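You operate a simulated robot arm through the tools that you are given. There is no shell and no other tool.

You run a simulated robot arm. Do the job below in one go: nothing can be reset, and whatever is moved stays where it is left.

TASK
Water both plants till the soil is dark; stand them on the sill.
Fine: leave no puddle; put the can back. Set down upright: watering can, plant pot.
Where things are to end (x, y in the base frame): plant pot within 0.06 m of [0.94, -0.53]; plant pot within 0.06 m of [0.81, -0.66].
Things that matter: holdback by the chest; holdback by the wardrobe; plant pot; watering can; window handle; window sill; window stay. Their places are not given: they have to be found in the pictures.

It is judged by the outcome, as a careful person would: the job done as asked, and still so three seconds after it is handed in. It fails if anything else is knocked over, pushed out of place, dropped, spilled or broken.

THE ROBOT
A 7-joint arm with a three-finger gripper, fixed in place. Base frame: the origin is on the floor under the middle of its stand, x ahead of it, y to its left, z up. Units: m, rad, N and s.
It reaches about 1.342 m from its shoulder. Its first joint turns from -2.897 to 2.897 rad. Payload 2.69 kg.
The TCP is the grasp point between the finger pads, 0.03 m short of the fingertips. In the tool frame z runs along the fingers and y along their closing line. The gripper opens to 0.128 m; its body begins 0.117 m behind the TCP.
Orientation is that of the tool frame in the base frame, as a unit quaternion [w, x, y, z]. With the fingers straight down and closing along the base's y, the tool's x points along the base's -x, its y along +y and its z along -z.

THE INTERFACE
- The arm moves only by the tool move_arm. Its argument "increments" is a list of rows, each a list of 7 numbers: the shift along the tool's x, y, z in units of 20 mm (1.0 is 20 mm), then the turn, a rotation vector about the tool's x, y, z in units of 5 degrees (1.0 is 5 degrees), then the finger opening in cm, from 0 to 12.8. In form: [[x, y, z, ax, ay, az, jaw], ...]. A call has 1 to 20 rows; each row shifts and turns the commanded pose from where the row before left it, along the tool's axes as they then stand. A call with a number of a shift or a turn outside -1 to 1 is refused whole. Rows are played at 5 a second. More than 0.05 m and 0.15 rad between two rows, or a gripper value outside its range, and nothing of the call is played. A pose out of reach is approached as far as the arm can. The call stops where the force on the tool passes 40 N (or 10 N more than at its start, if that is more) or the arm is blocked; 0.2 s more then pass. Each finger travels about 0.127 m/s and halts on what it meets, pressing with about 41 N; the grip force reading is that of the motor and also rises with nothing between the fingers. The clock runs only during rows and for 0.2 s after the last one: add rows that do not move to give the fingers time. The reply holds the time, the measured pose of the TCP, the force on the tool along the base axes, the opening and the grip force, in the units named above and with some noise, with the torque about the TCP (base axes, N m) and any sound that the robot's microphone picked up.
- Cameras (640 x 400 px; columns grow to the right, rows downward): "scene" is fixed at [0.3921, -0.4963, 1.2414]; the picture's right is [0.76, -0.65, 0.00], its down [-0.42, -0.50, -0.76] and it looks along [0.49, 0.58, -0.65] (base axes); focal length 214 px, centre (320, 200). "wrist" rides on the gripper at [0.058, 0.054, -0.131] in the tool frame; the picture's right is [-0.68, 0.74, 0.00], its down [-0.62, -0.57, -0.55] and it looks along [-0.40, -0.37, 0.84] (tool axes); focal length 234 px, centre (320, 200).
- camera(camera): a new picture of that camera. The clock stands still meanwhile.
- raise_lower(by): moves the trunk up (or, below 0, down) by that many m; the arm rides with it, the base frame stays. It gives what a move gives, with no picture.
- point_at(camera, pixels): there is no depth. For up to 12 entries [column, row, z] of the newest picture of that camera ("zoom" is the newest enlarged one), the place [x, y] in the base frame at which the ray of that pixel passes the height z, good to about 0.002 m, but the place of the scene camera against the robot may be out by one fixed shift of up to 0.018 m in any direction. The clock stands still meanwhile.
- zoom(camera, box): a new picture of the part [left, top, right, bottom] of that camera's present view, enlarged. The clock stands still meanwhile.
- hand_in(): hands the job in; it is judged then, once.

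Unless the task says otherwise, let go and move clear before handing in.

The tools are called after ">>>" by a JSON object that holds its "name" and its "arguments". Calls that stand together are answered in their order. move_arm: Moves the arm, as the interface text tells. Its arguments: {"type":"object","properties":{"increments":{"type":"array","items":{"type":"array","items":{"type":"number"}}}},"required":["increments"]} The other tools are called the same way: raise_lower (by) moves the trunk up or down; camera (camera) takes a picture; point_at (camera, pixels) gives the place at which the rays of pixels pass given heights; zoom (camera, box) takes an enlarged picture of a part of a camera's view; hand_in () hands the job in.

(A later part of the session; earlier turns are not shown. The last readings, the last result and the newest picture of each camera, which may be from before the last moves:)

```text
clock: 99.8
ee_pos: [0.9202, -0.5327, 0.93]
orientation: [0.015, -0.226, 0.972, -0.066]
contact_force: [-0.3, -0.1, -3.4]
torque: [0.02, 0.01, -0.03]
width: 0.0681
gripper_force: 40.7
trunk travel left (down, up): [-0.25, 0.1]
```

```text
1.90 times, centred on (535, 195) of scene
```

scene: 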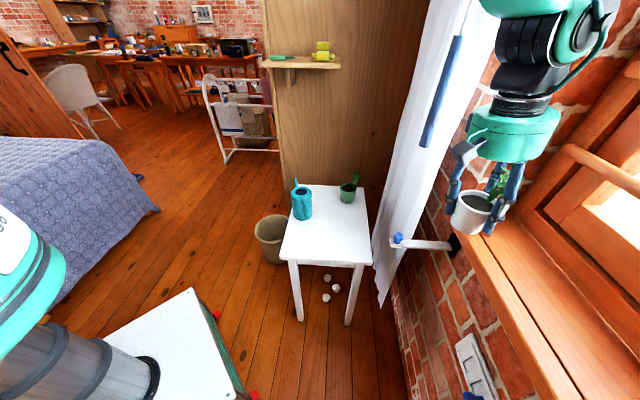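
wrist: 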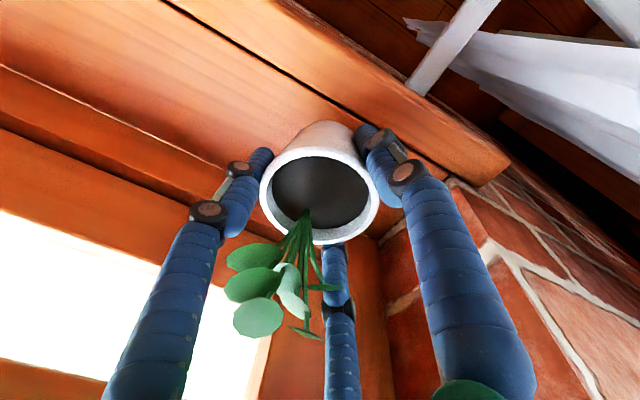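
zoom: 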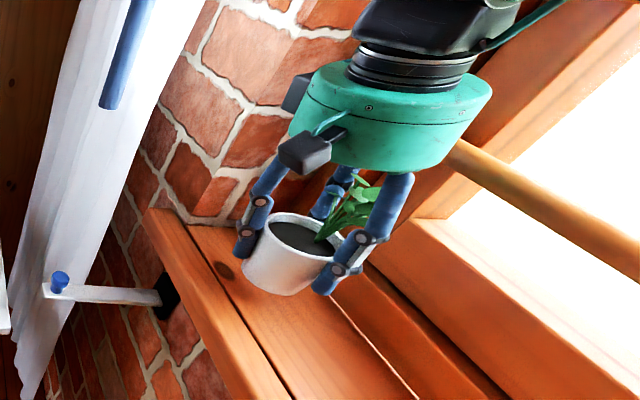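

The pot hovers over the sill board with no contact. I'll descend slowly, checking force.

>>> {"name": "move_arm", "arguments": {"increments": [[0, 0.067, 0.496, 0, 0, 0, 5], [0, 0.067, 0.496, 0, 0, 0, 5], [0, 0.033, 0.248, 0, 0, 0, 5], [0, 0, 0, 0, 0, 0, 5]]}}

>>> {"name": "zoom", "arguments": {"camera": "scene", "box": [450, 150, 560, 260]}}

```text
clock: 100.8
ee_pos: [0.9191, -0.5314, 0.9058]
orientation: [0.016, -0.226, 0.972, -0.064]
contact_force: [0.4, -1.0, -3.2]
torque: [0.0, 0.0, 0.01]
width: 0.0683
gripper_force: 41.4
trunk travel left (down, up): [-0.25, 0.1]
```

```text
3.64 times, centred on (505, 205) of scene
```

zoom: 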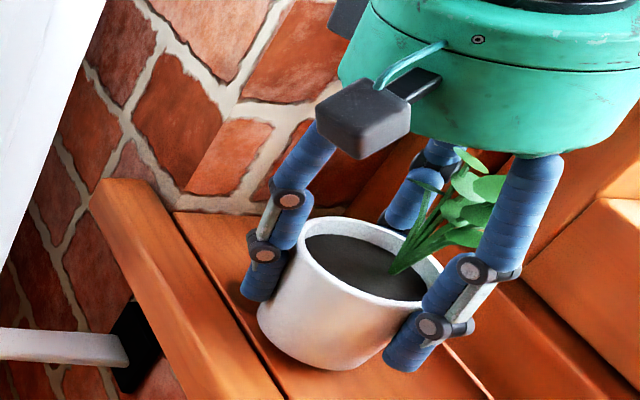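

Pot is 2 cm or so above the sill; its base would just clear the seam line. I'll nudge 6 mm toward the window and continue down in small steps.

>>> {"name": "move_arm", "arguments": {"increments": [[-0.1, -0.3, 0.04, 0, 0, 0, 5], [0, 0.034, 0.248, 0, 0, 0, 5], [0, 0.034, 0.248, 0, 0, 0, 5], [0, 0, 0, 0, 0, 0, 5]]}}

```text
clock: 101.8
ee_pos: [0.9248, -0.5351, 0.8967]
orientation: [0.016, -0.226, 0.972, -0.067]
contact_force: [-2.9, 0.1, 8.9]
torque: [0.16, 0.44, 0.04]
width: 0.0682
gripper_force: 40.6
trunk travel left (down, up): [-0.25, 0.1]
```

Force jumped to +8.9 N upward, suggesting the pot touched the sill at TCP z≈0.897. I'll look to confirm it is the base that's resting.

>>> {"name": "zoom", "arguments": {"camera": "scene", "box": [450, 150, 560, 260]}}

>>> {"name": "camera", "arguments": {"camera": "wrist"}}

>>> {"name": "zoom", "arguments": {"camera": "scene", "box": [430, 60, 640, 260]}}

```text
3.64 times, centred on (505, 205) of scene
```

zoom: 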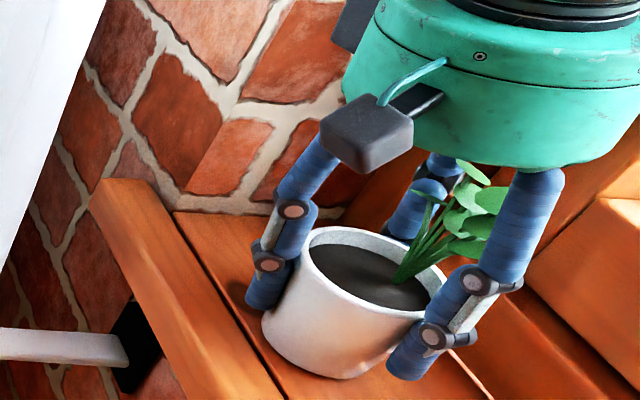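

```text
taken
```

wrist: 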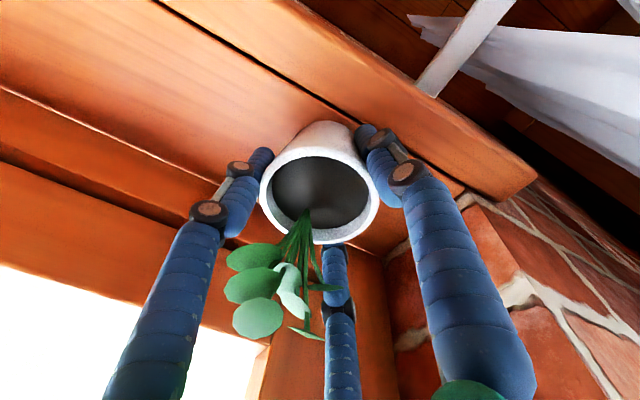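

```text
2.00 times, centred on (535, 160) of scene
```

zoom: 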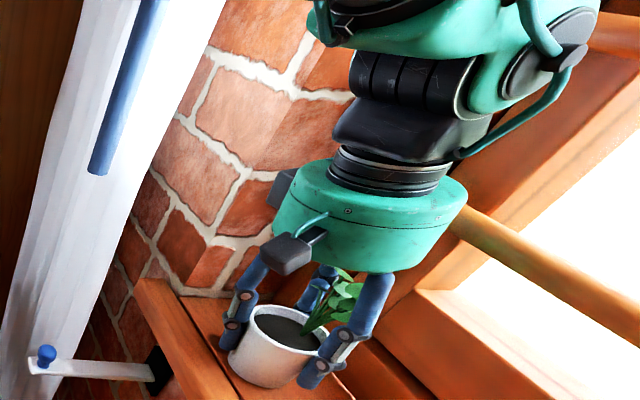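

The pot base is resting on the sill board, clear of the seam, with the hand in front of the bar. I'll open the fingers gently to about 9 cm.

>>> {"name": "move_arm", "arguments": {"increments": [[0, 0, 0, 0, 0, 0, 6.9], [0, 0, 0, 0, 0, 0, 7.2], [0, 0, 0, 0, 0, 0, 7.6], [0, 0, 0, 0, 0, 0, 8.2], [0, 0, 0, 0, 0, 0, 9.0], [0, 0, 0, 0, 0, 0, 9.3], [0, 0, 0, 0, 0, 0, 9.3]]}}

>>> {"name": "zoom", "arguments": {"camera": "scene", "box": [450, 150, 560, 260]}}

>>> {"name": "camera", "arguments": {"camera": "wrist"}}

```text
clock: 103.4
ee_pos: [0.9244, -0.5361, 0.8957]
orientation: [0.016, -0.226, 0.972, -0.065]
contact_force: [-0.6, -0.2, 0.6]
torque: [0.01, 0.03, 0.01]
width: 0.0931
gripper_force: 0.0
trunk travel left (down, up): [-0.25, 0.1]
```

```text
3.64 times, centred on (505, 205) of scene
```

zoom: 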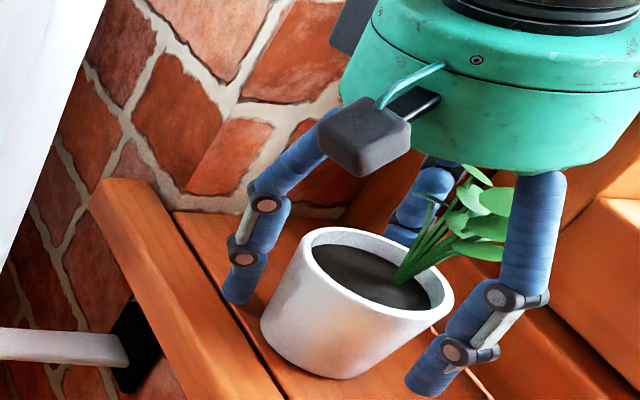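

```text
taken
```

wrist: 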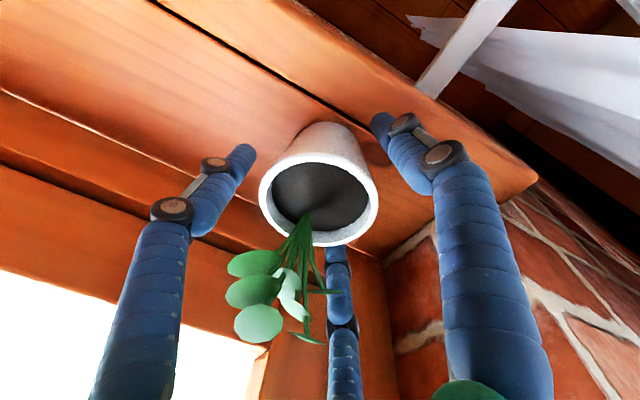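

The white pot stands upright on the sill, free of the fingers. I'll rise straight up first, then along the tool axis away from the window.

>>> {"name": "move_arm", "arguments": {"increments": [[0, -0.067, -0.496, 0, 0, 0, 9.3], [0, -0.134, -0.99, 0, 0, 0, 9.3], [0, -0.134, -0.99, 0, 0, 0, 9.3], [0, -0.067, -0.99, 0, 0, 0, 9.3], [0, 0, -1, 0, 0, 0, 9.3], [0, 0, -1, 0, 0, 0, 9.3], [0, 0, -1, 0, 0, 0, 9.3], [0, 0, 0, 0, 0, 0, 9.3]]}}

>>> {"name": "camera", "arguments": {"camera": "wrist"}}

>>> {"name": "zoom", "arguments": {"camera": "scene", "box": [430, 100, 610, 300]}}

```text
clock: 105.2
ee_pos: [0.9201, -0.526, 1.0238]
orientation: [0.016, -0.225, 0.972, -0.066]
contact_force: [-0.4, -0.7, -0.4]
torque: [0.0, -0.01, 0.03]
width: 0.0931
gripper_force: 0.1
trunk travel left (down, up): [-0.25, 0.1]
```

```text
taken
```

wrist: 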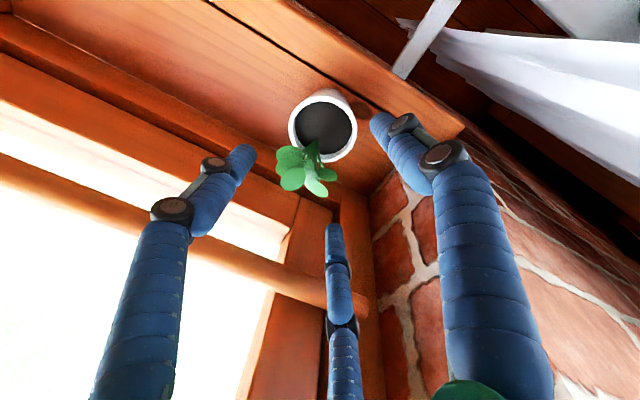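

```text
2.00 times, centred on (520, 200) of scene
```

zoom: 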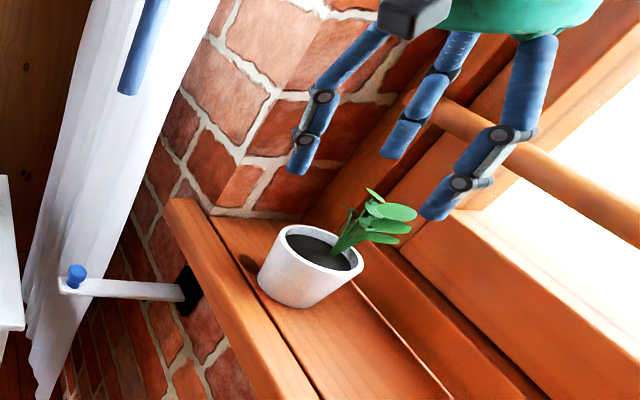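

White pot is standing properly on the sill. I'll back away from the window toward the room before going for the green pot.

>>> {"name": "move_arm", "arguments": {"increments": [[0.305, 0.885, -0.12, 0, 0, 0, 9.3], [0.305, 0.885, -0.12, 0, 0, 0, 9.3], [0.305, 0.885, -0.12, 0, 0, 0, 9.3], [0.305, 0.885, -0.12, 0, 0, 0, 9.3], [0.305, 0.885, -0.12, 0, 0, 0, 9.3], [0.305, 0.885, -0.12, 0, 0, 0, 9.3], [0.305, 0.885, -0.12, 0, 0, 0, 9.3], [0.305, 0.885, -0.12, 0, 0, 0, 9.3], [0.305, 0.885, -0.12, 0, 0, 0, 9.3], [0.305, 0.885, -0.12, 0, 0, 0, 9.3], [0.305, 0.885, -0.12, 0, 0, 0, 9.3], [0.305, 0.885, -0.12, 0, 0, 0, 9.3], [0.305, 0.885, -0.12, 0, 0, 0, 9.3], [0.305, 0.885, -0.12, 0, 0, 0, 9.3], [0, 0, 0, 0, 0, 0, 10.5]]}}

>>> {"name": "camera", "arguments": {"camera": "scene"}}

>>> {"name": "camera", "arguments": {"camera": "wrist"}}

```text
clock: 108.4
ee_pos: [0.7315, -0.34, 1.0247]
orientation: [0.016, -0.226, 0.972, -0.066]
contact_force: [-0.4, -0.2, -0.2]
torque: [-0.03, -0.01, 0.01]
width: 0.1049
gripper_force: 0.0
trunk travel left (down, up): [-0.25, 0.1]
```

```text
taken
```

scene: 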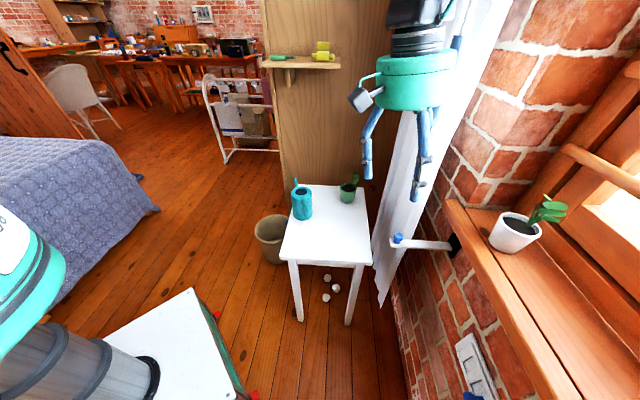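

```text
taken
```

wrist: 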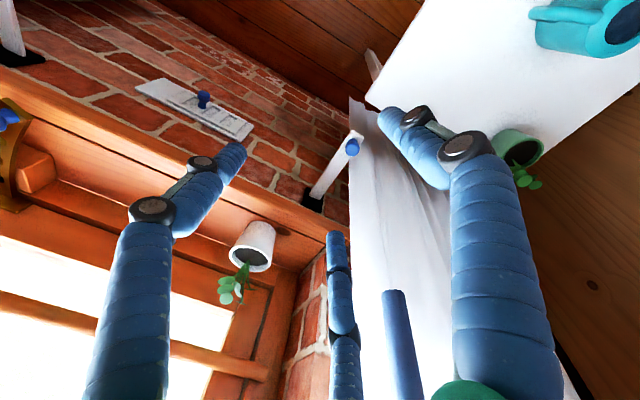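

The white pot is in place on the sill (scene 515,235). I'll go around via the room side, clear of the curtain wand, to hover above the green pot.

>>> {"name": "move_arm", "arguments": {"increments": [[-0.209, 0.906, 0.194, 0, 0, 0, 10.5], [-0.209, 0.906, 0.194, 0, 0, 0, 10.5], [-0.209, 0.906, 0.194, 0, 0, 0, 10.5], [-0.209, 0.906, 0.194, 0, 0, 0, 10.5], [-0.209, 0.906, 0.194, 0, 0, 0, 10.5], [-0.209, 0.906, 0.194, 0, 0, 0, 10.5], [-0.209, 0.906, 0.194, 0, 0, 0, 10.5], [-0.209, 0.906, 0.194, 0, 0, 0, 10.5], [0, 0, 0, 0, 0, 0, 10.5]]}}

>>> {"name": "move_arm", "arguments": {"increments": [[-0.911, 0.176, 0.319, 0, 0, 0, 10.5], [-0.911, 0.176, 0.319, 0, 0, 0, 10.5], [-0.911, 0.176, 0.319, 0, 0, 0, 10.5], [-0.911, 0.176, 0.319, 0, 0, 0, 10.5], [-0.911, 0.176, 0.319, 0, 0, 0, 10.5], [-0.911, 0.176, 0.319, 0, 0, 0, 10.5], [-0.911, 0.176, 0.319, 0, 0, 0, 10.5], [-0.911, 0.176, 0.319, 0, 0, 0, 10.5], [-0.911, 0.176, 0.319, 0, 0, 0, 10.5], [-0.911, 0.176, 0.319, 0, 0, 0, 10.5], [-0.911, 0.176, 0.319, 0, 0, 0, 10.5], [0, 0, 0, 0, 0, 0, 10.5]]}}

>>> {"name": "camera", "arguments": {"camera": "wrist"}}

>>> {"name": "camera", "arguments": {"camera": "scene"}}

```text
clock: 110.4
ee_pos: [0.7022, -0.1998, 0.9747]
orientation: [0.017, -0.226, 0.972, -0.067]
contact_force: [0.5, 0.0, -0.5]
torque: [0.0, 0.01, -0.02]
width: 0.1049
gripper_force: 0.1
trunk travel left (down, up): [-0.25, 0.1]
```

```text
clock: 113.0
ee_pos: [0.868, -0.0871, 0.8984]
orientation: [0.016, -0.226, 0.972, -0.066]
contact_force: [0.4, -0.5, 0.3]
torque: [-0.01, -0.01, -0.01]
width: 0.1051
gripper_force: 0.0
trunk travel left (down, up): [-0.25, 0.1]
```

```text
taken
```

wrist: 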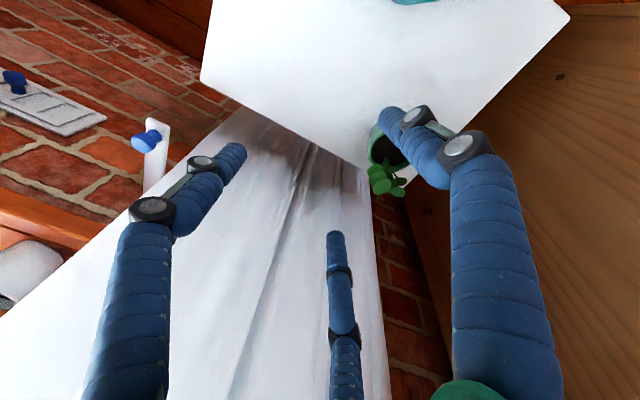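

```text
taken
```

scene: 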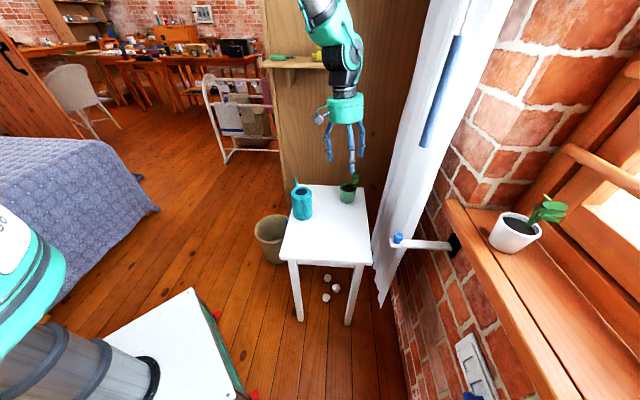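

All clear; I'll finish the approach to hover over the green pot and look.

>>> {"name": "move_arm", "arguments": {"increments": [[-0.916, 0.203, 0.294, 0, 0, 0, 10.5], [-0.916, 0.203, 0.294, 0, 0, 0, 10.5], [-0.916, 0.203, 0.294, 0, 0, 0, 10.5], [-0.916, 0.203, 0.294, 0, 0, 0, 10.5], [-0.916, 0.203, 0.294, 0, 0, 0, 10.5], [-0.916, 0.203, 0.294, 0, 0, 0, 10.5], [0, 0, 0, 0, 0, 0, 10.5]]}}

>>> {"name": "zoom", "arguments": {"camera": "wrist", "box": [230, 40, 430, 220]}}

>>> {"name": "zoom", "arguments": {"camera": "scene", "box": [290, 100, 400, 220]}}

```text
clock: 114.6
ee_pos: [0.9612, -0.0198, 0.8611]
orientation: [0.017, -0.226, 0.972, -0.065]
contact_force: [0.3, 0.8, 0.0]
torque: [0.03, 0.02, -0.02]
width: 0.1049
gripper_force: 0.0
trunk travel left (down, up): [-0.25, 0.1]
```

```text
2.22 times, centred on (330, 130) of wrist
```

zoom: 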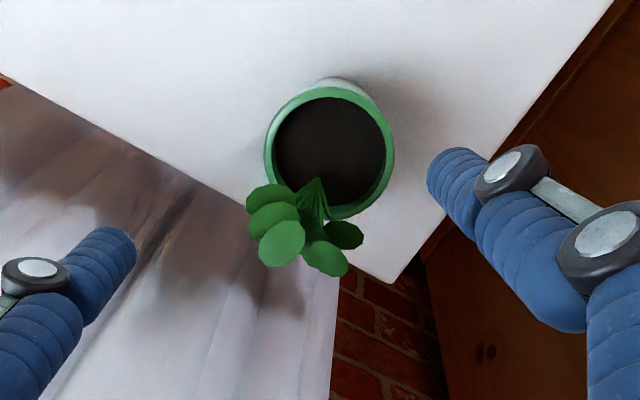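

```text
3.33 times, centred on (345, 160) of scene
```

zoom: 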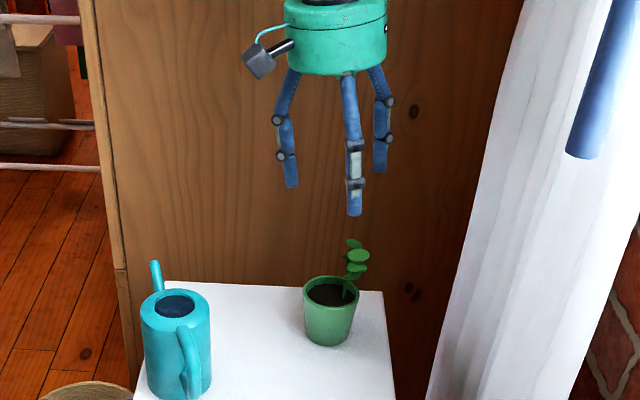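

>>> {"name": "camera", "arguments": {"camera": "wrist"}}

>>> {"name": "point_at", "arguments": {"camera": "wrist", "pixels": [[334, 109.3, 0.689], [334, 109.3, 0.68], [316, 141, 0.74], [317, 141, 0.76], [340, 146, 0.73], [307, 130, 0.74], [329, 121, 0.68]]}}

```text
taken
```

wrist: 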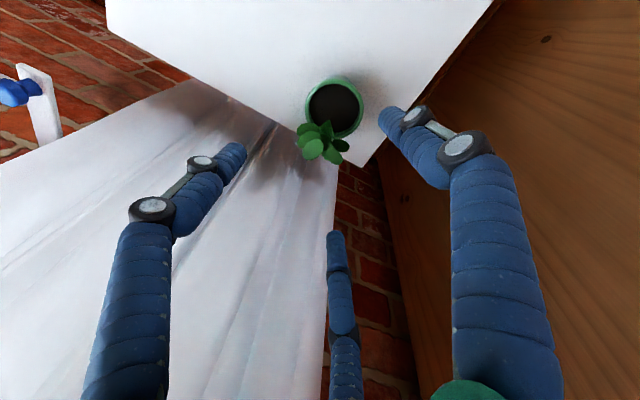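

```text
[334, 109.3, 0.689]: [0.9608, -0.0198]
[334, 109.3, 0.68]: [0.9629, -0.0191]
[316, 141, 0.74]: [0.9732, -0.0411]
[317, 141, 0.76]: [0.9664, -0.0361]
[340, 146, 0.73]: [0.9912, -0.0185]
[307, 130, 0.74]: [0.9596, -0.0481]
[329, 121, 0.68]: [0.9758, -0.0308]
```

The hand is exactly centred over the green pot (0.961, −0.020), and its plant spans azimuth 0° to −92°. I'll turn +17.5° so the plant sits between two fingers, then descend partway.

>>> {"name": "move_arm", "arguments": {"increments": [[0, 0, 0, -0.0016, -0.117, -0.868, 10.5], [0, 0, 0, -0.0016, -0.117, -0.868, 10.5], [0, 0, 0, -0.0016, -0.117, -0.868, 10.5], [0, 0, 0, -0.0016, -0.117, -0.868, 10.5], [0, 0.1236, 0.9174, 0, 0, 0, 10.5], [0, 0.1236, 0.9174, 0, 0, 0, 10.5], [0, 0.1236, 0.9174, 0, 0, 0, 10.5], [0, 0.1236, 0.9174, 0, 0, 0, 10.5], [0, 0.1236, 0.9174, 0, 0, 0, 10.5], [0, 0.1236, 0.9174, 0, 0, 0, 10.5], [0, 0, 0, 0, 0, 0, 10.5]]}}

>>> {"name": "camera", "arguments": {"camera": "wrist"}}

>>> {"name": "zoom", "arguments": {"camera": "scene", "box": [310, 130, 390, 220]}}

```text
clock: 117.0
ee_pos: [0.959, -0.0207, 0.7493]
orientation: [0.025, -0.372, 0.926, -0.062]
contact_force: [-0.2, -0.5, -0.5]
torque: [0.01, 0.02, -0.05]
width: 0.105
gripper_force: 0.1
trunk travel left (down, up): [-0.25, 0.1]
```

```text
taken
```

wrist: 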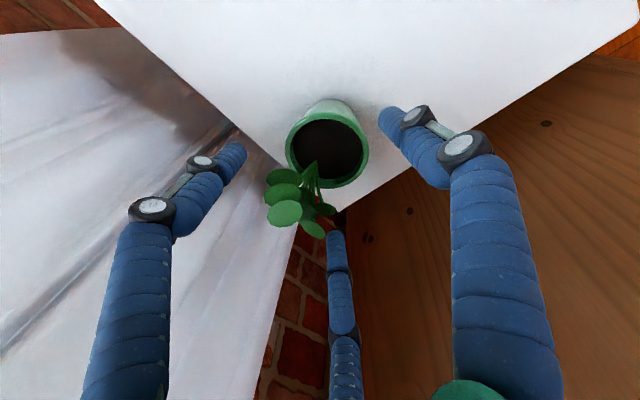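

```text
4.44 times, centred on (350, 175) of scene
```

zoom: 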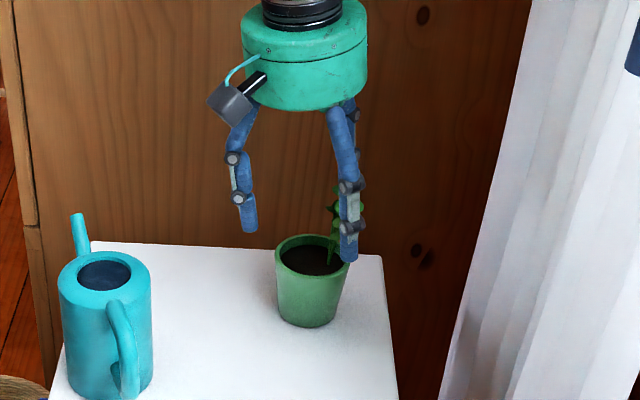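

>>> {"name": "point_at", "arguments": {"camera": "wrist", "pixels": [[328, 147, 0.689], [328, 150, 0.689], [312, 230, 0.74], [284, 212, 0.755]]}}

```text
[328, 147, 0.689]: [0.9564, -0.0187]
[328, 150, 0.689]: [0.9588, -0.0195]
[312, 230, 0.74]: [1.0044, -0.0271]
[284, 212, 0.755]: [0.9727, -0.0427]
```

The rim centre (0.958, −0.019) matches the hand position. I'll descend to grasp height and close gradually.

>>> {"name": "move_arm", "arguments": {"increments": [[0, 0.128, 0.914, 0, 0, 0, 10.5], [0, 0.128, 0.914, 0, 0, 0, 10.5], [0, 0.128, 0.914, 0, 0, 0, 10.5], [0, 0.128, 0.9, 0, 0, 0, 10.5], [0, 0, 0, 0, 0, 0, 10.5]]}}

>>> {"name": "camera", "arguments": {"camera": "wrist"}}

>>> {"name": "zoom", "arguments": {"camera": "scene", "box": [310, 130, 390, 220]}}

```text
clock: 118.2
ee_pos: [0.9583, -0.0191, 0.6771]
orientation: [0.026, -0.371, 0.926, -0.062]
contact_force: [-0.3, 0.7, 0.2]
torque: [-0.03, 0.02, -0.01]
width: 0.1053
gripper_force: 0.1
trunk travel left (down, up): [-0.25, 0.1]
```

```text
taken
```

wrist: 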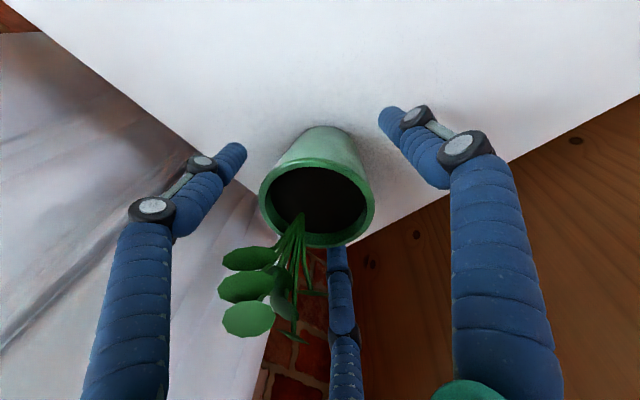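

```text
4.44 times, centred on (350, 175) of scene
```

zoom: 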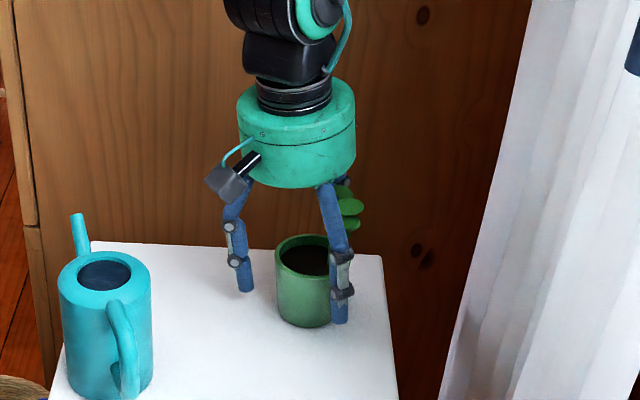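

The three fingers surround the green pot with the plant free between two of them. I'll close onto it gradually.

>>> {"name": "move_arm", "arguments": {"increments": [[0, 0, 0, 0, 0, 0, 9.5], [0, 0, 0, 0, 0, 0, 8.5], [0, 0, 0, 0, 0, 0, 7.5], [0, 0, 0, 0, 0, 0, 6.8], [0, 0, 0, 0, 0, 0, 6.2], [0, 0, 0, 0, 0, 0, 5.5], [0, 0, 0, 0, 0, 0, 5], [0, 0, 0, 0, 0, 0, 5], [0, 0, 0, 0, 0, 0, 5]]}}

>>> {"name": "camera", "arguments": {"camera": "wrist"}}

>>> {"name": "zoom", "arguments": {"camera": "scene", "box": [310, 130, 390, 220]}}

```text
clock: 120.2
ee_pos: [0.9571, -0.0191, 0.6766]
orientation: [0.025, -0.371, 0.926, -0.062]
contact_force: [-2.5, 1.0, 4.1]
torque: [-0.14, 0.26, -0.06]
width: 0.0682
gripper_force: 40.8
trunk travel left (down, up): [-0.25, 0.1]
```

```text
taken
```

wrist: 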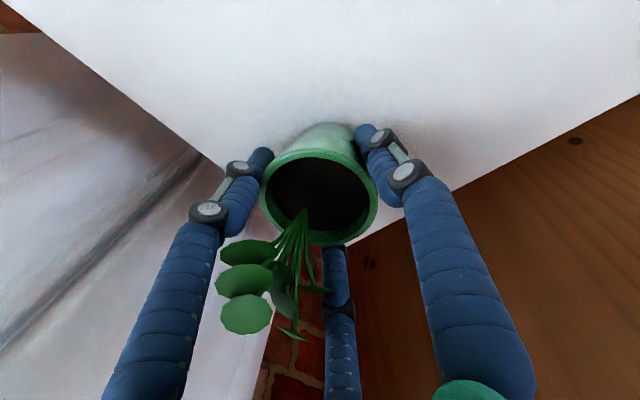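

```text
4.44 times, centred on (350, 175) of scene
```

zoom: 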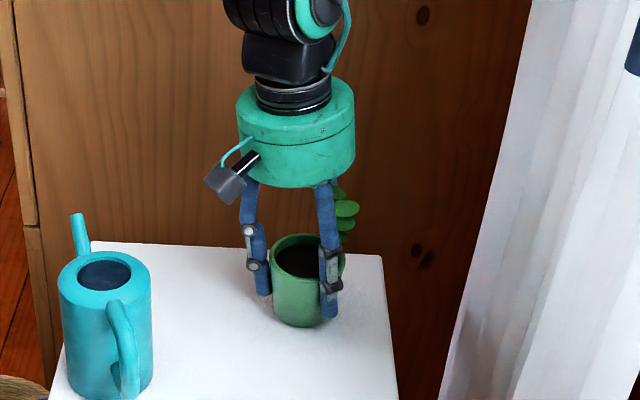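

The grip matches the white pot's (6.8 cm, 41 N). I'll lift it 3 cm gently and check.

>>> {"name": "move_arm", "arguments": {"increments": [[0, -0.034, -0.248, 0, 0, 0, 5], [0, -0.054, -0.397, 0, 0, 0, 5], [0, -0.067, -0.495, 0, 0, 0, 5], [0, -0.067, -0.495, 0, 0, 0, 5], [0, 0, 0, 0, 0, 0, 5]]}}

>>> {"name": "zoom", "arguments": {"camera": "scene", "box": [310, 130, 390, 220]}}

```text
clock: 121.4
ee_pos: [0.9575, -0.0207, 0.7084]
orientation: [0.025, -0.372, 0.926, -0.062]
contact_force: [0.0, -0.2, -3.6]
torque: [-0.02, 0.02, 0.01]
width: 0.0684
gripper_force: 41.3
trunk travel left (down, up): [-0.25, 0.1]
```

```text
4.44 times, centred on (350, 175) of scene
```

zoom: 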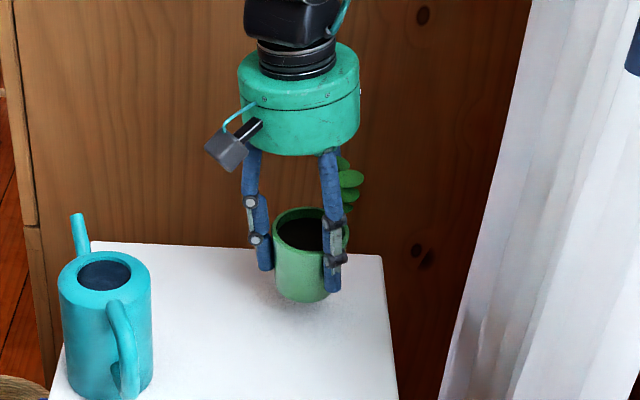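

The green pot is held steady and upright. I'll raise it to z≈0.95.

>>> {"name": "move_arm", "arguments": {"increments": [[0, -0.125, -0.925, 0, 0, 0, 5], [0, -0.125, -0.925, 0, 0, 0, 5], [0, -0.125, -0.925, 0, 0, 0, 5], [0, -0.125, -0.925, 0, 0, 0, 5], [0, -0.125, -0.925, 0, 0, 0, 5], [0, -0.125, -0.925, 0, 0, 0, 5], [0, -0.125, -0.925, 0, 0, 0, 5], [0, -0.125, -0.925, 0, 0, 0, 5], [0, -0.125, -0.925, 0, 0, 0, 5], [0, -0.125, -0.925, 0, 0, 0, 5], [0, -0.125, -0.925, 0, 0, 0, 5], [0, -0.125, -0.925, 0, 0, 0, 5], [0, -0.125, -0.925, 0, 0, 0, 5], [0, 0, 0, 0, 0, 0, 5]]}}

>>> {"name": "zoom", "arguments": {"camera": "scene", "box": [270, 80, 400, 280]}}

```text
clock: 124.4
ee_pos: [0.9597, -0.0201, 0.9505]
orientation: [0.026, -0.371, 0.926, -0.062]
contact_force: [-0.1, -0.5, -3.5]
torque: [0.0, 0.01, 0.02]
width: 0.0681
gripper_force: 40.4
trunk travel left (down, up): [-0.25, 0.1]
```

```text
2.00 times, centred on (335, 180) of scene
```

zoom: 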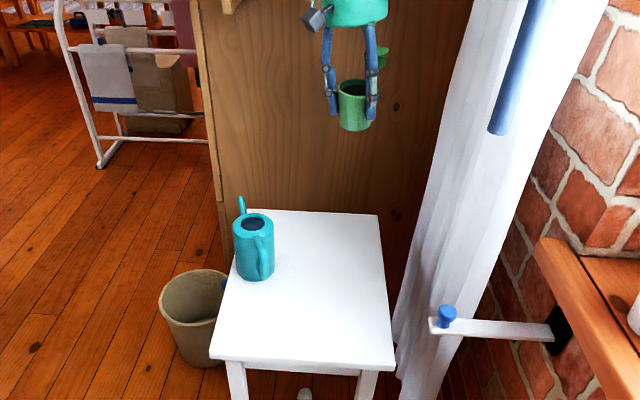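

The table is clean and dry with only the can on it. I'll carry the green pot around the room side to a point in front of the second sill position.

>>> {"name": "move_arm", "arguments": {"increments": [[0.918, 0.144, -0.021, 0, 0, 0, 5], [0.918, 0.144, -0.021, 0, 0, 0, 5], [0.918, 0.144, -0.021, 0, 0, 0, 5], [0.918, 0.144, -0.021, 0, 0, 0, 5], [0.918, 0.144, -0.021, 0, 0, 0, 5], [0.918, 0.144, -0.021, 0, 0, 0, 5], [0.918, 0.144, -0.021, 0, 0, 0, 5], [0.918, 0.144, -0.021, 0, 0, 0, 5], [0.918, 0.144, -0.021, 0, 0, 0, 5], [0.918, 0.144, -0.021, 0, 0, 0, 5], [0.918, 0.144, -0.021, 0, 0, 0, 5], [0.918, 0.144, -0.021, 0, 0, 0, 5], [0.918, 0.144, -0.021, 0, 0, 0, 5], [0.918, 0.144, -0.021, 0, 0, 0, 5], [0.918, 0.144, -0.021, 0, 0, 0, 5], [0.918, 0.144, -0.021, 0, 0, 0, 5], [0.918, 0.144, -0.021, 0, 0, 0, 5], [0, 0, 0, 0, 0, 0, 5]]}}

>>> {"name": "move_arm", "arguments": {"increments": [[0.931, -0.489, 0.064, 0, 0, 0, 5], [0.931, -0.489, 0.064, 0, 0, 0, 5], [0.931, -0.489, 0.064, 0, 0, 0, 5], [0.931, -0.489, 0.064, 0, 0, 0, 5], [0.931, -0.489, 0.064, 0, 0, 0, 5], [0.931, -0.489, 0.064, 0, 0, 0, 5], [0.931, -0.489, 0.064, 0, 0, 0, 5], [0.931, -0.489, 0.064, 0, 0, 0, 5], [0.931, -0.489, 0.064, 0, 0, 0, 5], [0.931, -0.489, 0.064, 0, 0, 0, 5], [0.931, -0.489, 0.064, 0, 0, 0, 5], [0.931, -0.489, 0.064, 0, 0, 0, 5], [0, 0, 0, 0, 0, 0, 5]]}}

>>> {"name": "camera", "arguments": {"camera": "wrist"}}

>>> {"name": "camera", "arguments": {"camera": "scene"}}

```text
clock: 128.2
ee_pos: [0.6965, -0.2002, 0.9502]
orientation: [0.026, -0.372, 0.926, -0.062]
contact_force: [0.0, -0.4, -3.6]
torque: [0.02, -0.02, 0.0]
width: 0.068
gripper_force: 41.3
trunk travel left (down, up): [-0.25, 0.1]
```

```text
clock: 131.0
ee_pos: [0.6175, -0.4401, 0.9512]
orientation: [0.026, -0.371, 0.926, -0.062]
contact_force: [-0.7, -0.5, -4.5]
torque: [0.04, -0.01, 0.02]
width: 0.0681
gripper_force: 41.7
trunk travel left (down, up): [-0.25, 0.1]
```

```text
taken
```

wrist: 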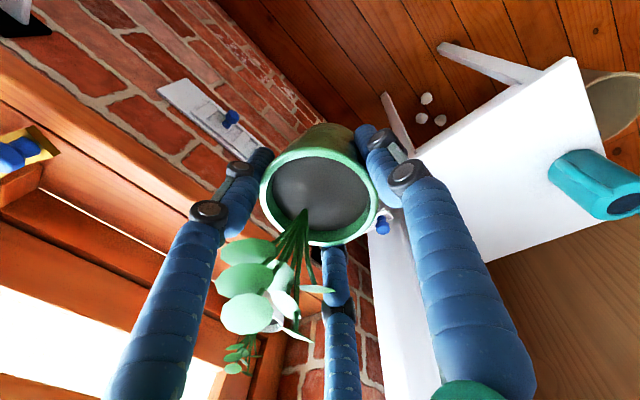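

```text
taken
```

scene: 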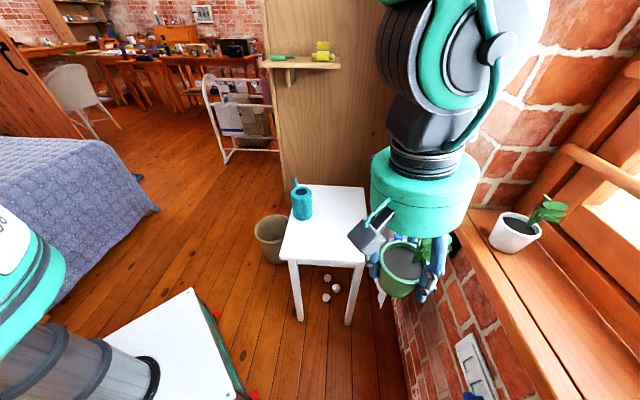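

All steady in front of the window. I'll move the green pot along the window normal toward the second position, stopping partway to check.

>>> {"name": "move_arm", "arguments": {"increments": [[0.043, -0.939, 0.147, 0, 0, 0, 5], [0.043, -0.939, 0.147, 0, 0, 0, 5], [0.043, -0.939, 0.147, 0, 0, 0, 5], [0.043, -0.939, 0.147, 0, 0, 0, 5], [0.043, -0.939, 0.147, 0, 0, 0, 5], [0.043, -0.939, 0.147, 0, 0, 0, 5], [0.043, -0.939, 0.147, 0, 0, 0, 5], [0.043, -0.939, 0.147, 0, 0, 0, 5], [0.043, -0.939, 0.147, 0, 0, 0, 5], [0.043, -0.939, 0.147, 0, 0, 0, 5], [0, 0, 0, 0, 0, 0, 5]]}}

>>> {"name": "camera", "arguments": {"camera": "wrist"}}

>>> {"name": "camera", "arguments": {"camera": "scene"}}

```text
clock: 133.4
ee_pos: [0.7444, -0.5822, 0.9482]
orientation: [0.025, -0.371, 0.926, -0.062]
contact_force: [0.6, -0.3, -3.8]
torque: [0.02, 0.0, 0.02]
width: 0.0683
gripper_force: 41.3
trunk travel left (down, up): [-0.25, 0.1]
```

```text
taken
```

wrist: 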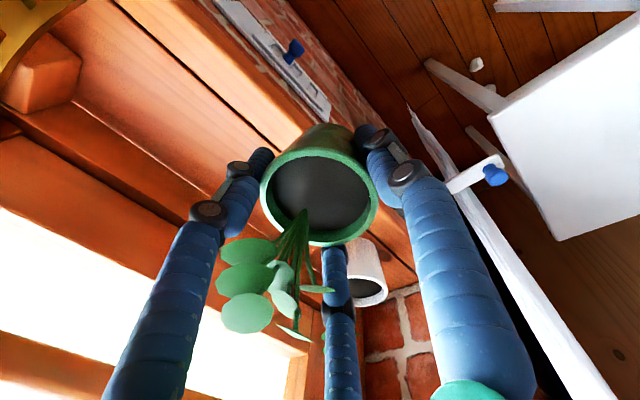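

```text
taken
```

scene: 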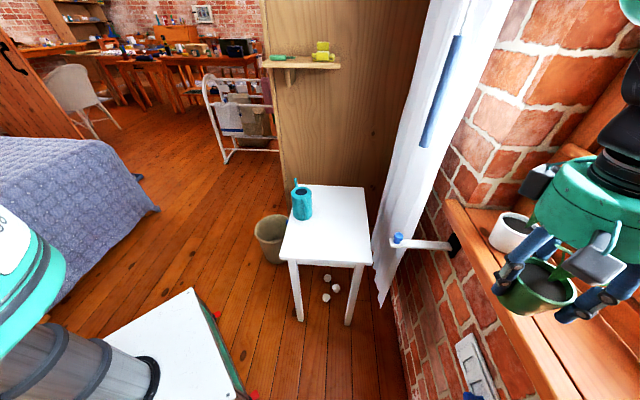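

Clear on all sides, with the white pot well separated. I'll complete the move over the second position.

>>> {"name": "move_arm", "arguments": {"increments": [[0.064, -0.932, 0.156, 0, 0, 0, 5], [0.064, -0.932, 0.156, 0, 0, 0, 5], [0.064, -0.932, 0.156, 0, 0, 0, 5], [0.064, -0.932, 0.156, 0, 0, 0, 5], [0.064, -0.932, 0.156, 0, 0, 0, 5], [0, 0, 0, 0, 0, 0, 5]]}}

>>> {"name": "camera", "arguments": {"camera": "wrist"}}

>>> {"name": "camera", "arguments": {"camera": "scene"}}

```text
clock: 134.8
ee_pos: [0.8035, -0.6563, 0.9439]
orientation: [0.025, -0.371, 0.926, -0.062]
contact_force: [0.7, -1.1, -3.3]
torque: [0.02, 0.05, 0.0]
width: 0.068
gripper_force: 41.1
trunk travel left (down, up): [-0.25, 0.1]
```

```text
taken
```

wrist: 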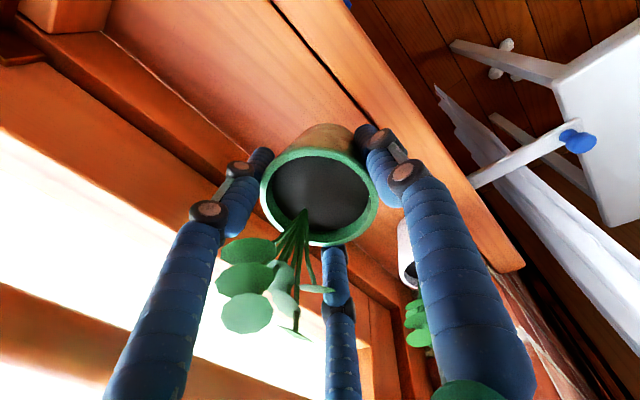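

```text
taken
```

scene: 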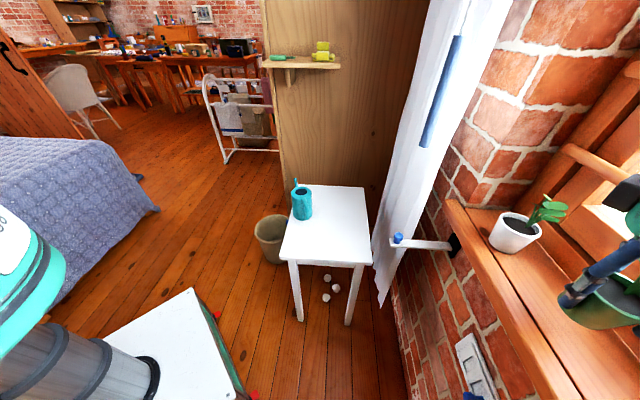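

The pot is over the second position with no contact. I'll descend to just above the sill, then step down gently.

>>> {"name": "move_arm", "arguments": {"increments": [[0, 0.067, 0.495, 0, 0, 0, 5], [0, 0.067, 0.495, 0, 0, 0, 5], [0, 0.067, 0.495, 0, 0, 0, 5], [0, 0.034, 0.248, 0, 0, 0, 5], [0, 0, 0, 0, 0, 0, 5]]}}

>>> {"name": "zoom", "arguments": {"camera": "scene", "box": [520, 200, 640, 360]}}

>>> {"name": "camera", "arguments": {"camera": "wrist"}}

```text
clock: 136.0
ee_pos: [0.8044, -0.657, 0.9113]
orientation: [0.026, -0.371, 0.926, -0.063]
contact_force: [-0.1, -0.3, -4.3]
torque: [0.0, 0.03, 0.03]
width: 0.0681
gripper_force: 41.1
trunk travel left (down, up): [-0.25, 0.1]
```

```text
2.50 times, centred on (580, 280) of scene
```

zoom: 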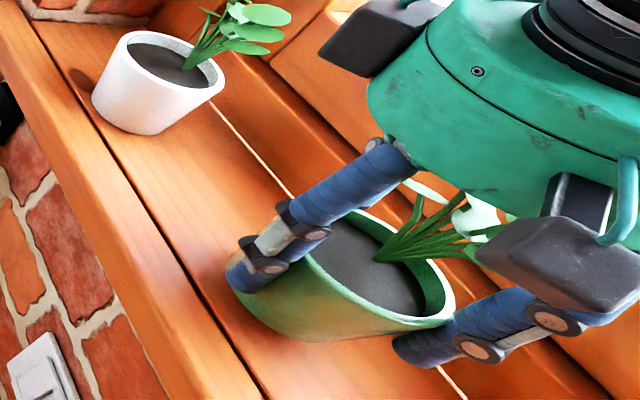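

```text
taken
```

wrist: 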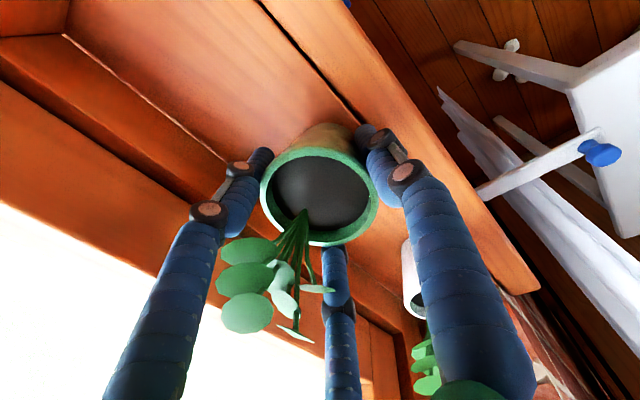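

White pot looks perfect on the board; the green one is about 1.5 cm above it. I'll step down the rest.

>>> {"name": "move_arm", "arguments": {"increments": [[0, 0.034, 0.248, 0, 0, 0, 5], [0, 0.034, 0.248, 0, 0, 0, 5], [0, 0, 0, 0, 0, 0, 5]]}}

```text
clock: 136.8
ee_pos: [0.804, -0.6559, 0.9002]
orientation: [0.025, -0.371, 0.926, -0.062]
contact_force: [-0.2, -0.2, -4.1]
torque: [-0.01, 0.0, 0.02]
width: 0.0681
gripper_force: 41.0
trunk travel left (down, up): [-0.25, 0.1]
```

>>> {"name": "move_arm", "arguments": {"increments": [[0, 0.02, 0.149, 0, 0, 0, 5], [0, 0.014, 0.1, 0, 0, 0, 5], [0, 0, 0, 0, 0, 0, 5]]}}

```text
clock: 137.6
ee_pos: [0.8041, -0.6549, 0.8979]
orientation: [0.026, -0.371, 0.926, -0.064]
contact_force: [-3.0, -0.2, 8.5]
torque: [-0.1, 0.4, -0.04]
width: 0.068
gripper_force: 40.1
trunk travel left (down, up): [-0.25, 0.1]
```

The force rose to +8.5 N at TCP z≈0.898, the same touchdown as the white pot. I'll open the fingers gently to 9.3 cm.

>>> {"name": "move_arm", "arguments": {"increments": [[0, 0, 0, 0, 0, 0, 6.9], [0, 0, 0, 0, 0, 0, 7.2], [0, 0, 0, 0, 0, 0, 7.6], [0, 0, 0, 0, 0, 0, 8.2], [0, 0, 0, 0, 0, 0, 9.0], [0, 0, 0, 0, 0, 0, 9.3], [0, 0, 0, 0, 0, 0, 9.3]]}}

>>> {"name": "zoom", "arguments": {"camera": "scene", "box": [520, 200, 640, 360]}}

>>> {"name": "camera", "arguments": {"camera": "wrist"}}

```text
clock: 139.2
ee_pos: [0.8044, -0.6556, 0.8953]
orientation: [0.026, -0.371, 0.926, -0.062]
contact_force: [-0.7, 0.1, 0.1]
torque: [-0.03, 0.01, 0.02]
width: 0.093
gripper_force: 0.0
trunk travel left (down, up): [-0.25, 0.1]
```

```text
2.50 times, centred on (580, 280) of scene
```

zoom: 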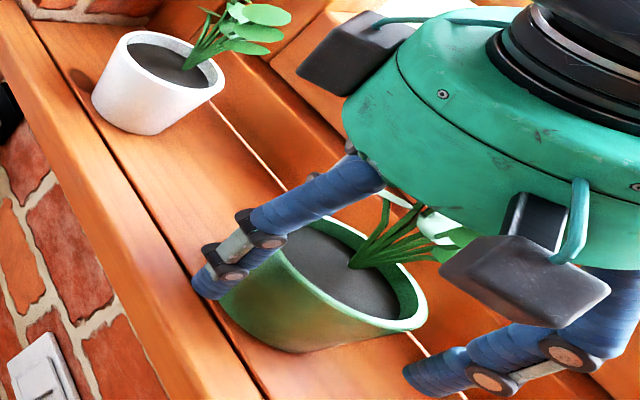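

```text
taken
```

wrist: 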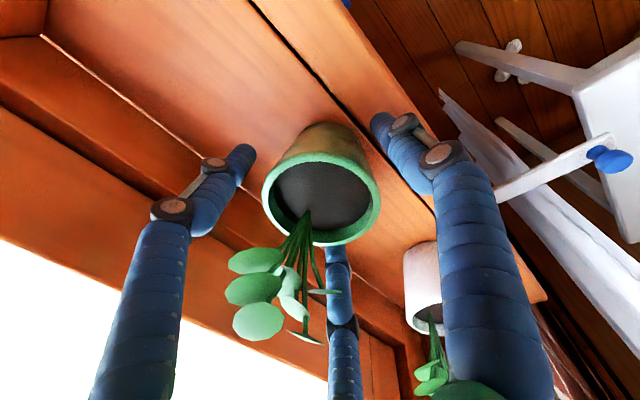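

The green pot stands free and upright on the sill. I'll rise straight up, then back away from the window.

>>> {"name": "move_arm", "arguments": {"increments": [[0, -0.067, -0.496, 0, 0, 0, 9.3], [0, -0.134, -0.99, 0, 0, 0, 9.3], [0, -0.134, -0.99, 0, 0, 0, 9.3], [0, -0.067, -0.99, 0, 0, 0, 9.3], [0, 0, -1, 0, 0, 0, 9.3], [0, 0, -1, 0, 0, 0, 9.3], [0, 0, -1, 0, 0, 0, 9.3], [0, 0, 0, 0, 0, 0, 9.3]]}}

>>> {"name": "camera", "arguments": {"camera": "wrist"}}

```text
clock: 141.0
ee_pos: [0.7968, -0.6483, 1.0255]
orientation: [0.025, -0.371, 0.926, -0.062]
contact_force: [-0.5, -0.4, -0.2]
torque: [0.0, -0.02, 0.0]
width: 0.0928
gripper_force: 0.0
trunk travel left (down, up): [-0.25, 0.1]
```

```text
taken
```

wrist: 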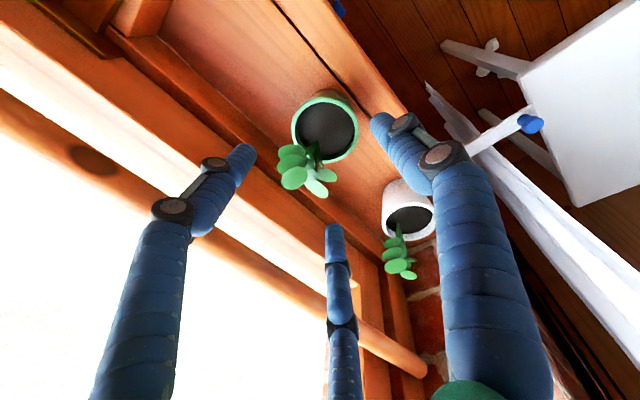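

Both pots stand upright. I'll back away from the window and then measure their final positions.

>>> {"name": "move_arm", "arguments": {"increments": [[0.022, 0.934, -0.127, 0, 0, 0, 9.3], [0.022, 0.934, -0.127, 0, 0, 0, 9.3], [0.022, 0.934, -0.127, 0, 0, 0, 9.3], [0.022, 0.934, -0.127, 0, 0, 0, 9.3], [0.022, 0.934, -0.127, 0, 0, 0, 9.3], [0.022, 0.934, -0.127, 0, 0, 0, 9.3], [0.022, 0.934, -0.127, 0, 0, 0, 9.3], [0.022, 0.934, -0.127, 0, 0, 0, 9.3], [0.022, 0.934, -0.127, 0, 0, 0, 9.3], [0.022, 0.934, -0.127, 0, 0, 0, 9.3], [0.022, 0.934, -0.127, 0, 0, 0, 9.3], [0.022, 0.934, -0.127, 0, 0, 0, 9.3], [0, 0, 0, 0, 0, 0, 9.3]]}}

>>> {"name": "camera", "arguments": {"camera": "wrist"}}

>>> {"name": "camera", "arguments": {"camera": "scene"}}

```text
clock: 143.8
ee_pos: [0.6369, -0.4888, 1.023]
orientation: [0.026, -0.371, 0.926, -0.063]
contact_force: [0.4, -0.2, -0.6]
torque: [0.0, -0.02, 0.01]
width: 0.0931
gripper_force: 0.0
trunk travel left (down, up): [-0.25, 0.1]
```

```text
taken
```

wrist: 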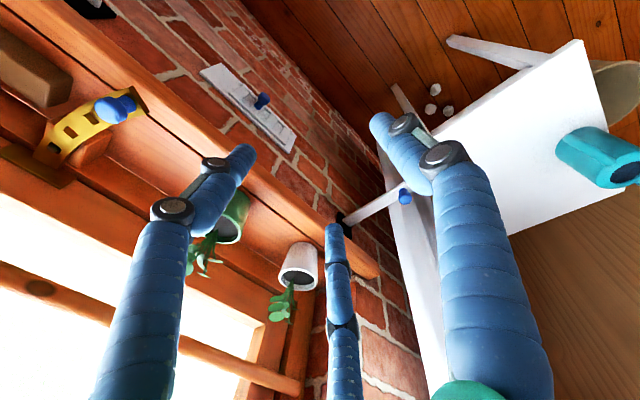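

```text
taken
```

scene: 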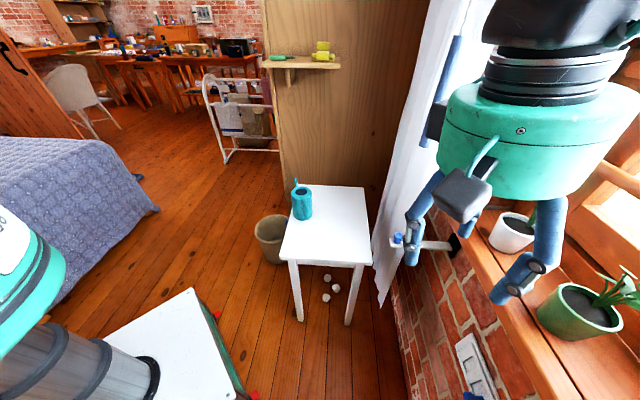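

Both pots remain on the sill. I'll move the arm away to the room side so the scene camera can check everything.

>>> {"name": "move_arm", "arguments": {"increments": [[-0.8, 0.894, -0.2125, 0, 0, 0, 9.3], [-0.8, 0.894, -0.2125, 0, 0, 0, 9.3], [-0.8, 0.894, -0.2125, 0, 0, 0, 9.3], [-0.8, 0.894, -0.2125, 0, 0, 0, 9.3], [-0.8, 0.894, -0.2125, 0, 0, 0, 9.3], [-0.8, 0.894, -0.2125, 0, 0, 0, 9.3], [-0.8, 0.894, -0.2125, 0, 0, 0, 9.3], [-0.8, 0.894, -0.2125, 0, 0, 0, 9.3], [-0.8, 0.894, -0.2125, 0, 0, 0, 9.3], [-0.8, 0.894, -0.2125, 0, 0, 0, 9.3], [-0.8, 0.894, -0.2125, 0, 0, 0, 9.3], [-0.8, 0.894, -0.2125, 0, 0, 0, 9.3], [-0.8, 0.894, -0.2125, 0, 0, 0, 9.3], [-0.8, 0.894, -0.2125, 0, 0, 0, 9.3], [-0.8, 0.894, -0.2125, 0, 0, 0, 9.3], [0, 0, 0, 0, 0, 0, 9.3]]}}

>>> {"name": "camera", "arguments": {"camera": "scene"}}

>>> {"name": "zoom", "arguments": {"camera": "scene", "box": [440, 180, 640, 360]}}

>>> {"name": "zoom", "arguments": {"camera": "scene", "box": [260, 160, 400, 290]}}

```text
clock: 147.2
ee_pos: [0.621, -0.1236, 1.0508]
orientation: [0.025, -0.371, 0.926, -0.062]
contact_force: [0.0, 0.5, 0.2]
torque: [-0.03, 0.01, 0.01]
width: 0.0929
gripper_force: 0.0
trunk travel left (down, up): [-0.25, 0.1]
```

```text
taken
```

scene: 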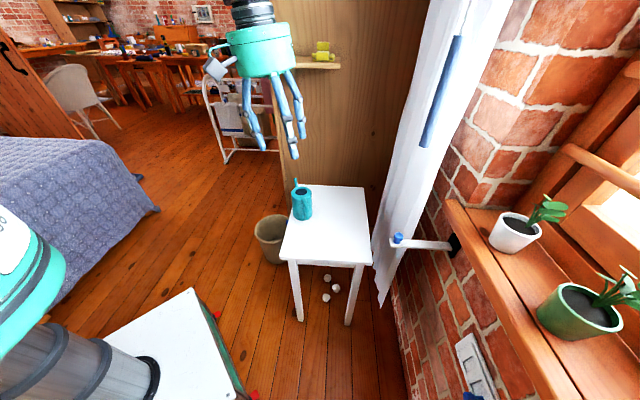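

```text
2.22 times, centred on (540, 270) of scene
```

zoom: 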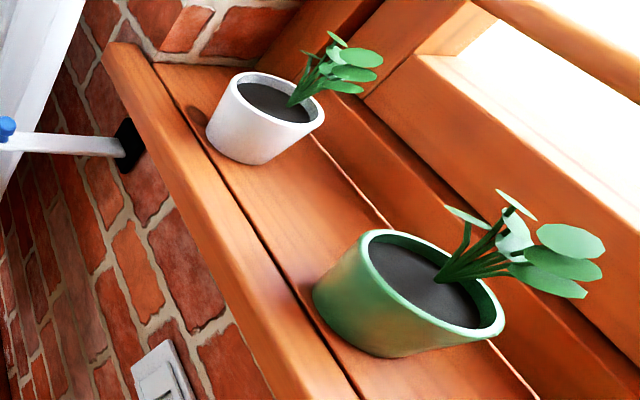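

```text
3.08 times, centred on (330, 225) of scene
```

zoom: 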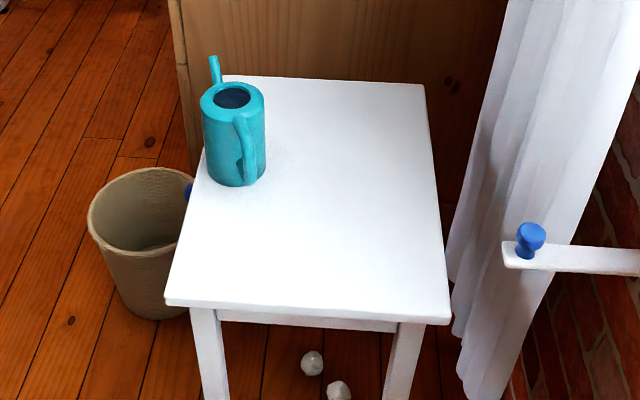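

Everything looks right: both pots upright on the sill, the can back on the dry table, the arm clear. One last close look at both soils and the can before handing in.

>>> {"name": "zoom", "arguments": {"camera": "scene", "box": [485, 190, 575, 260]}}

>>> {"name": "zoom", "arguments": {"camera": "scene", "box": [530, 260, 640, 350]}}

>>> {"name": "zoom", "arguments": {"camera": "scene", "box": [275, 165, 335, 230]}}

```text
5.71 times, centred on (530, 225) of scene
```

zoom: 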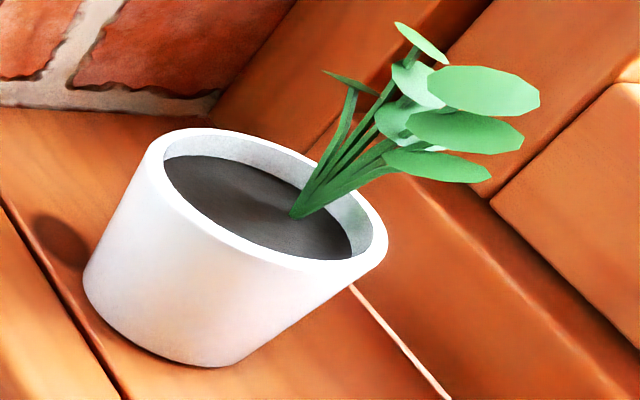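

```text
4.44 times, centred on (585, 305) of scene
```

zoom: 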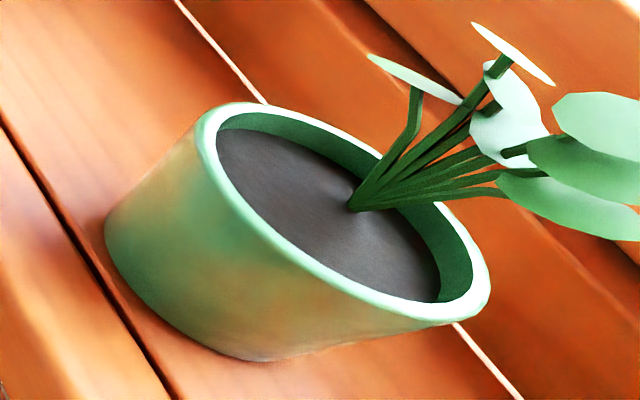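

```text
6.15 times, centred on (305, 198) of scene
```

zoom: 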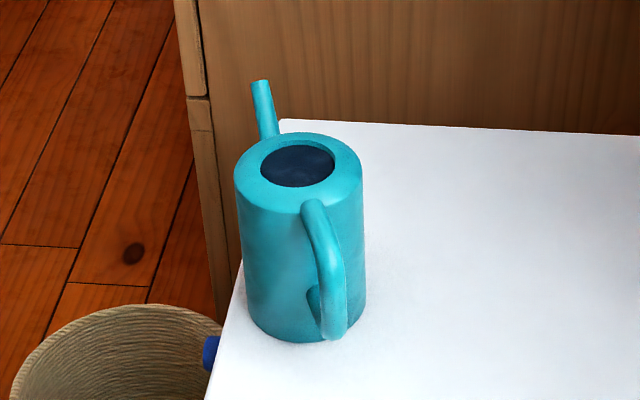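

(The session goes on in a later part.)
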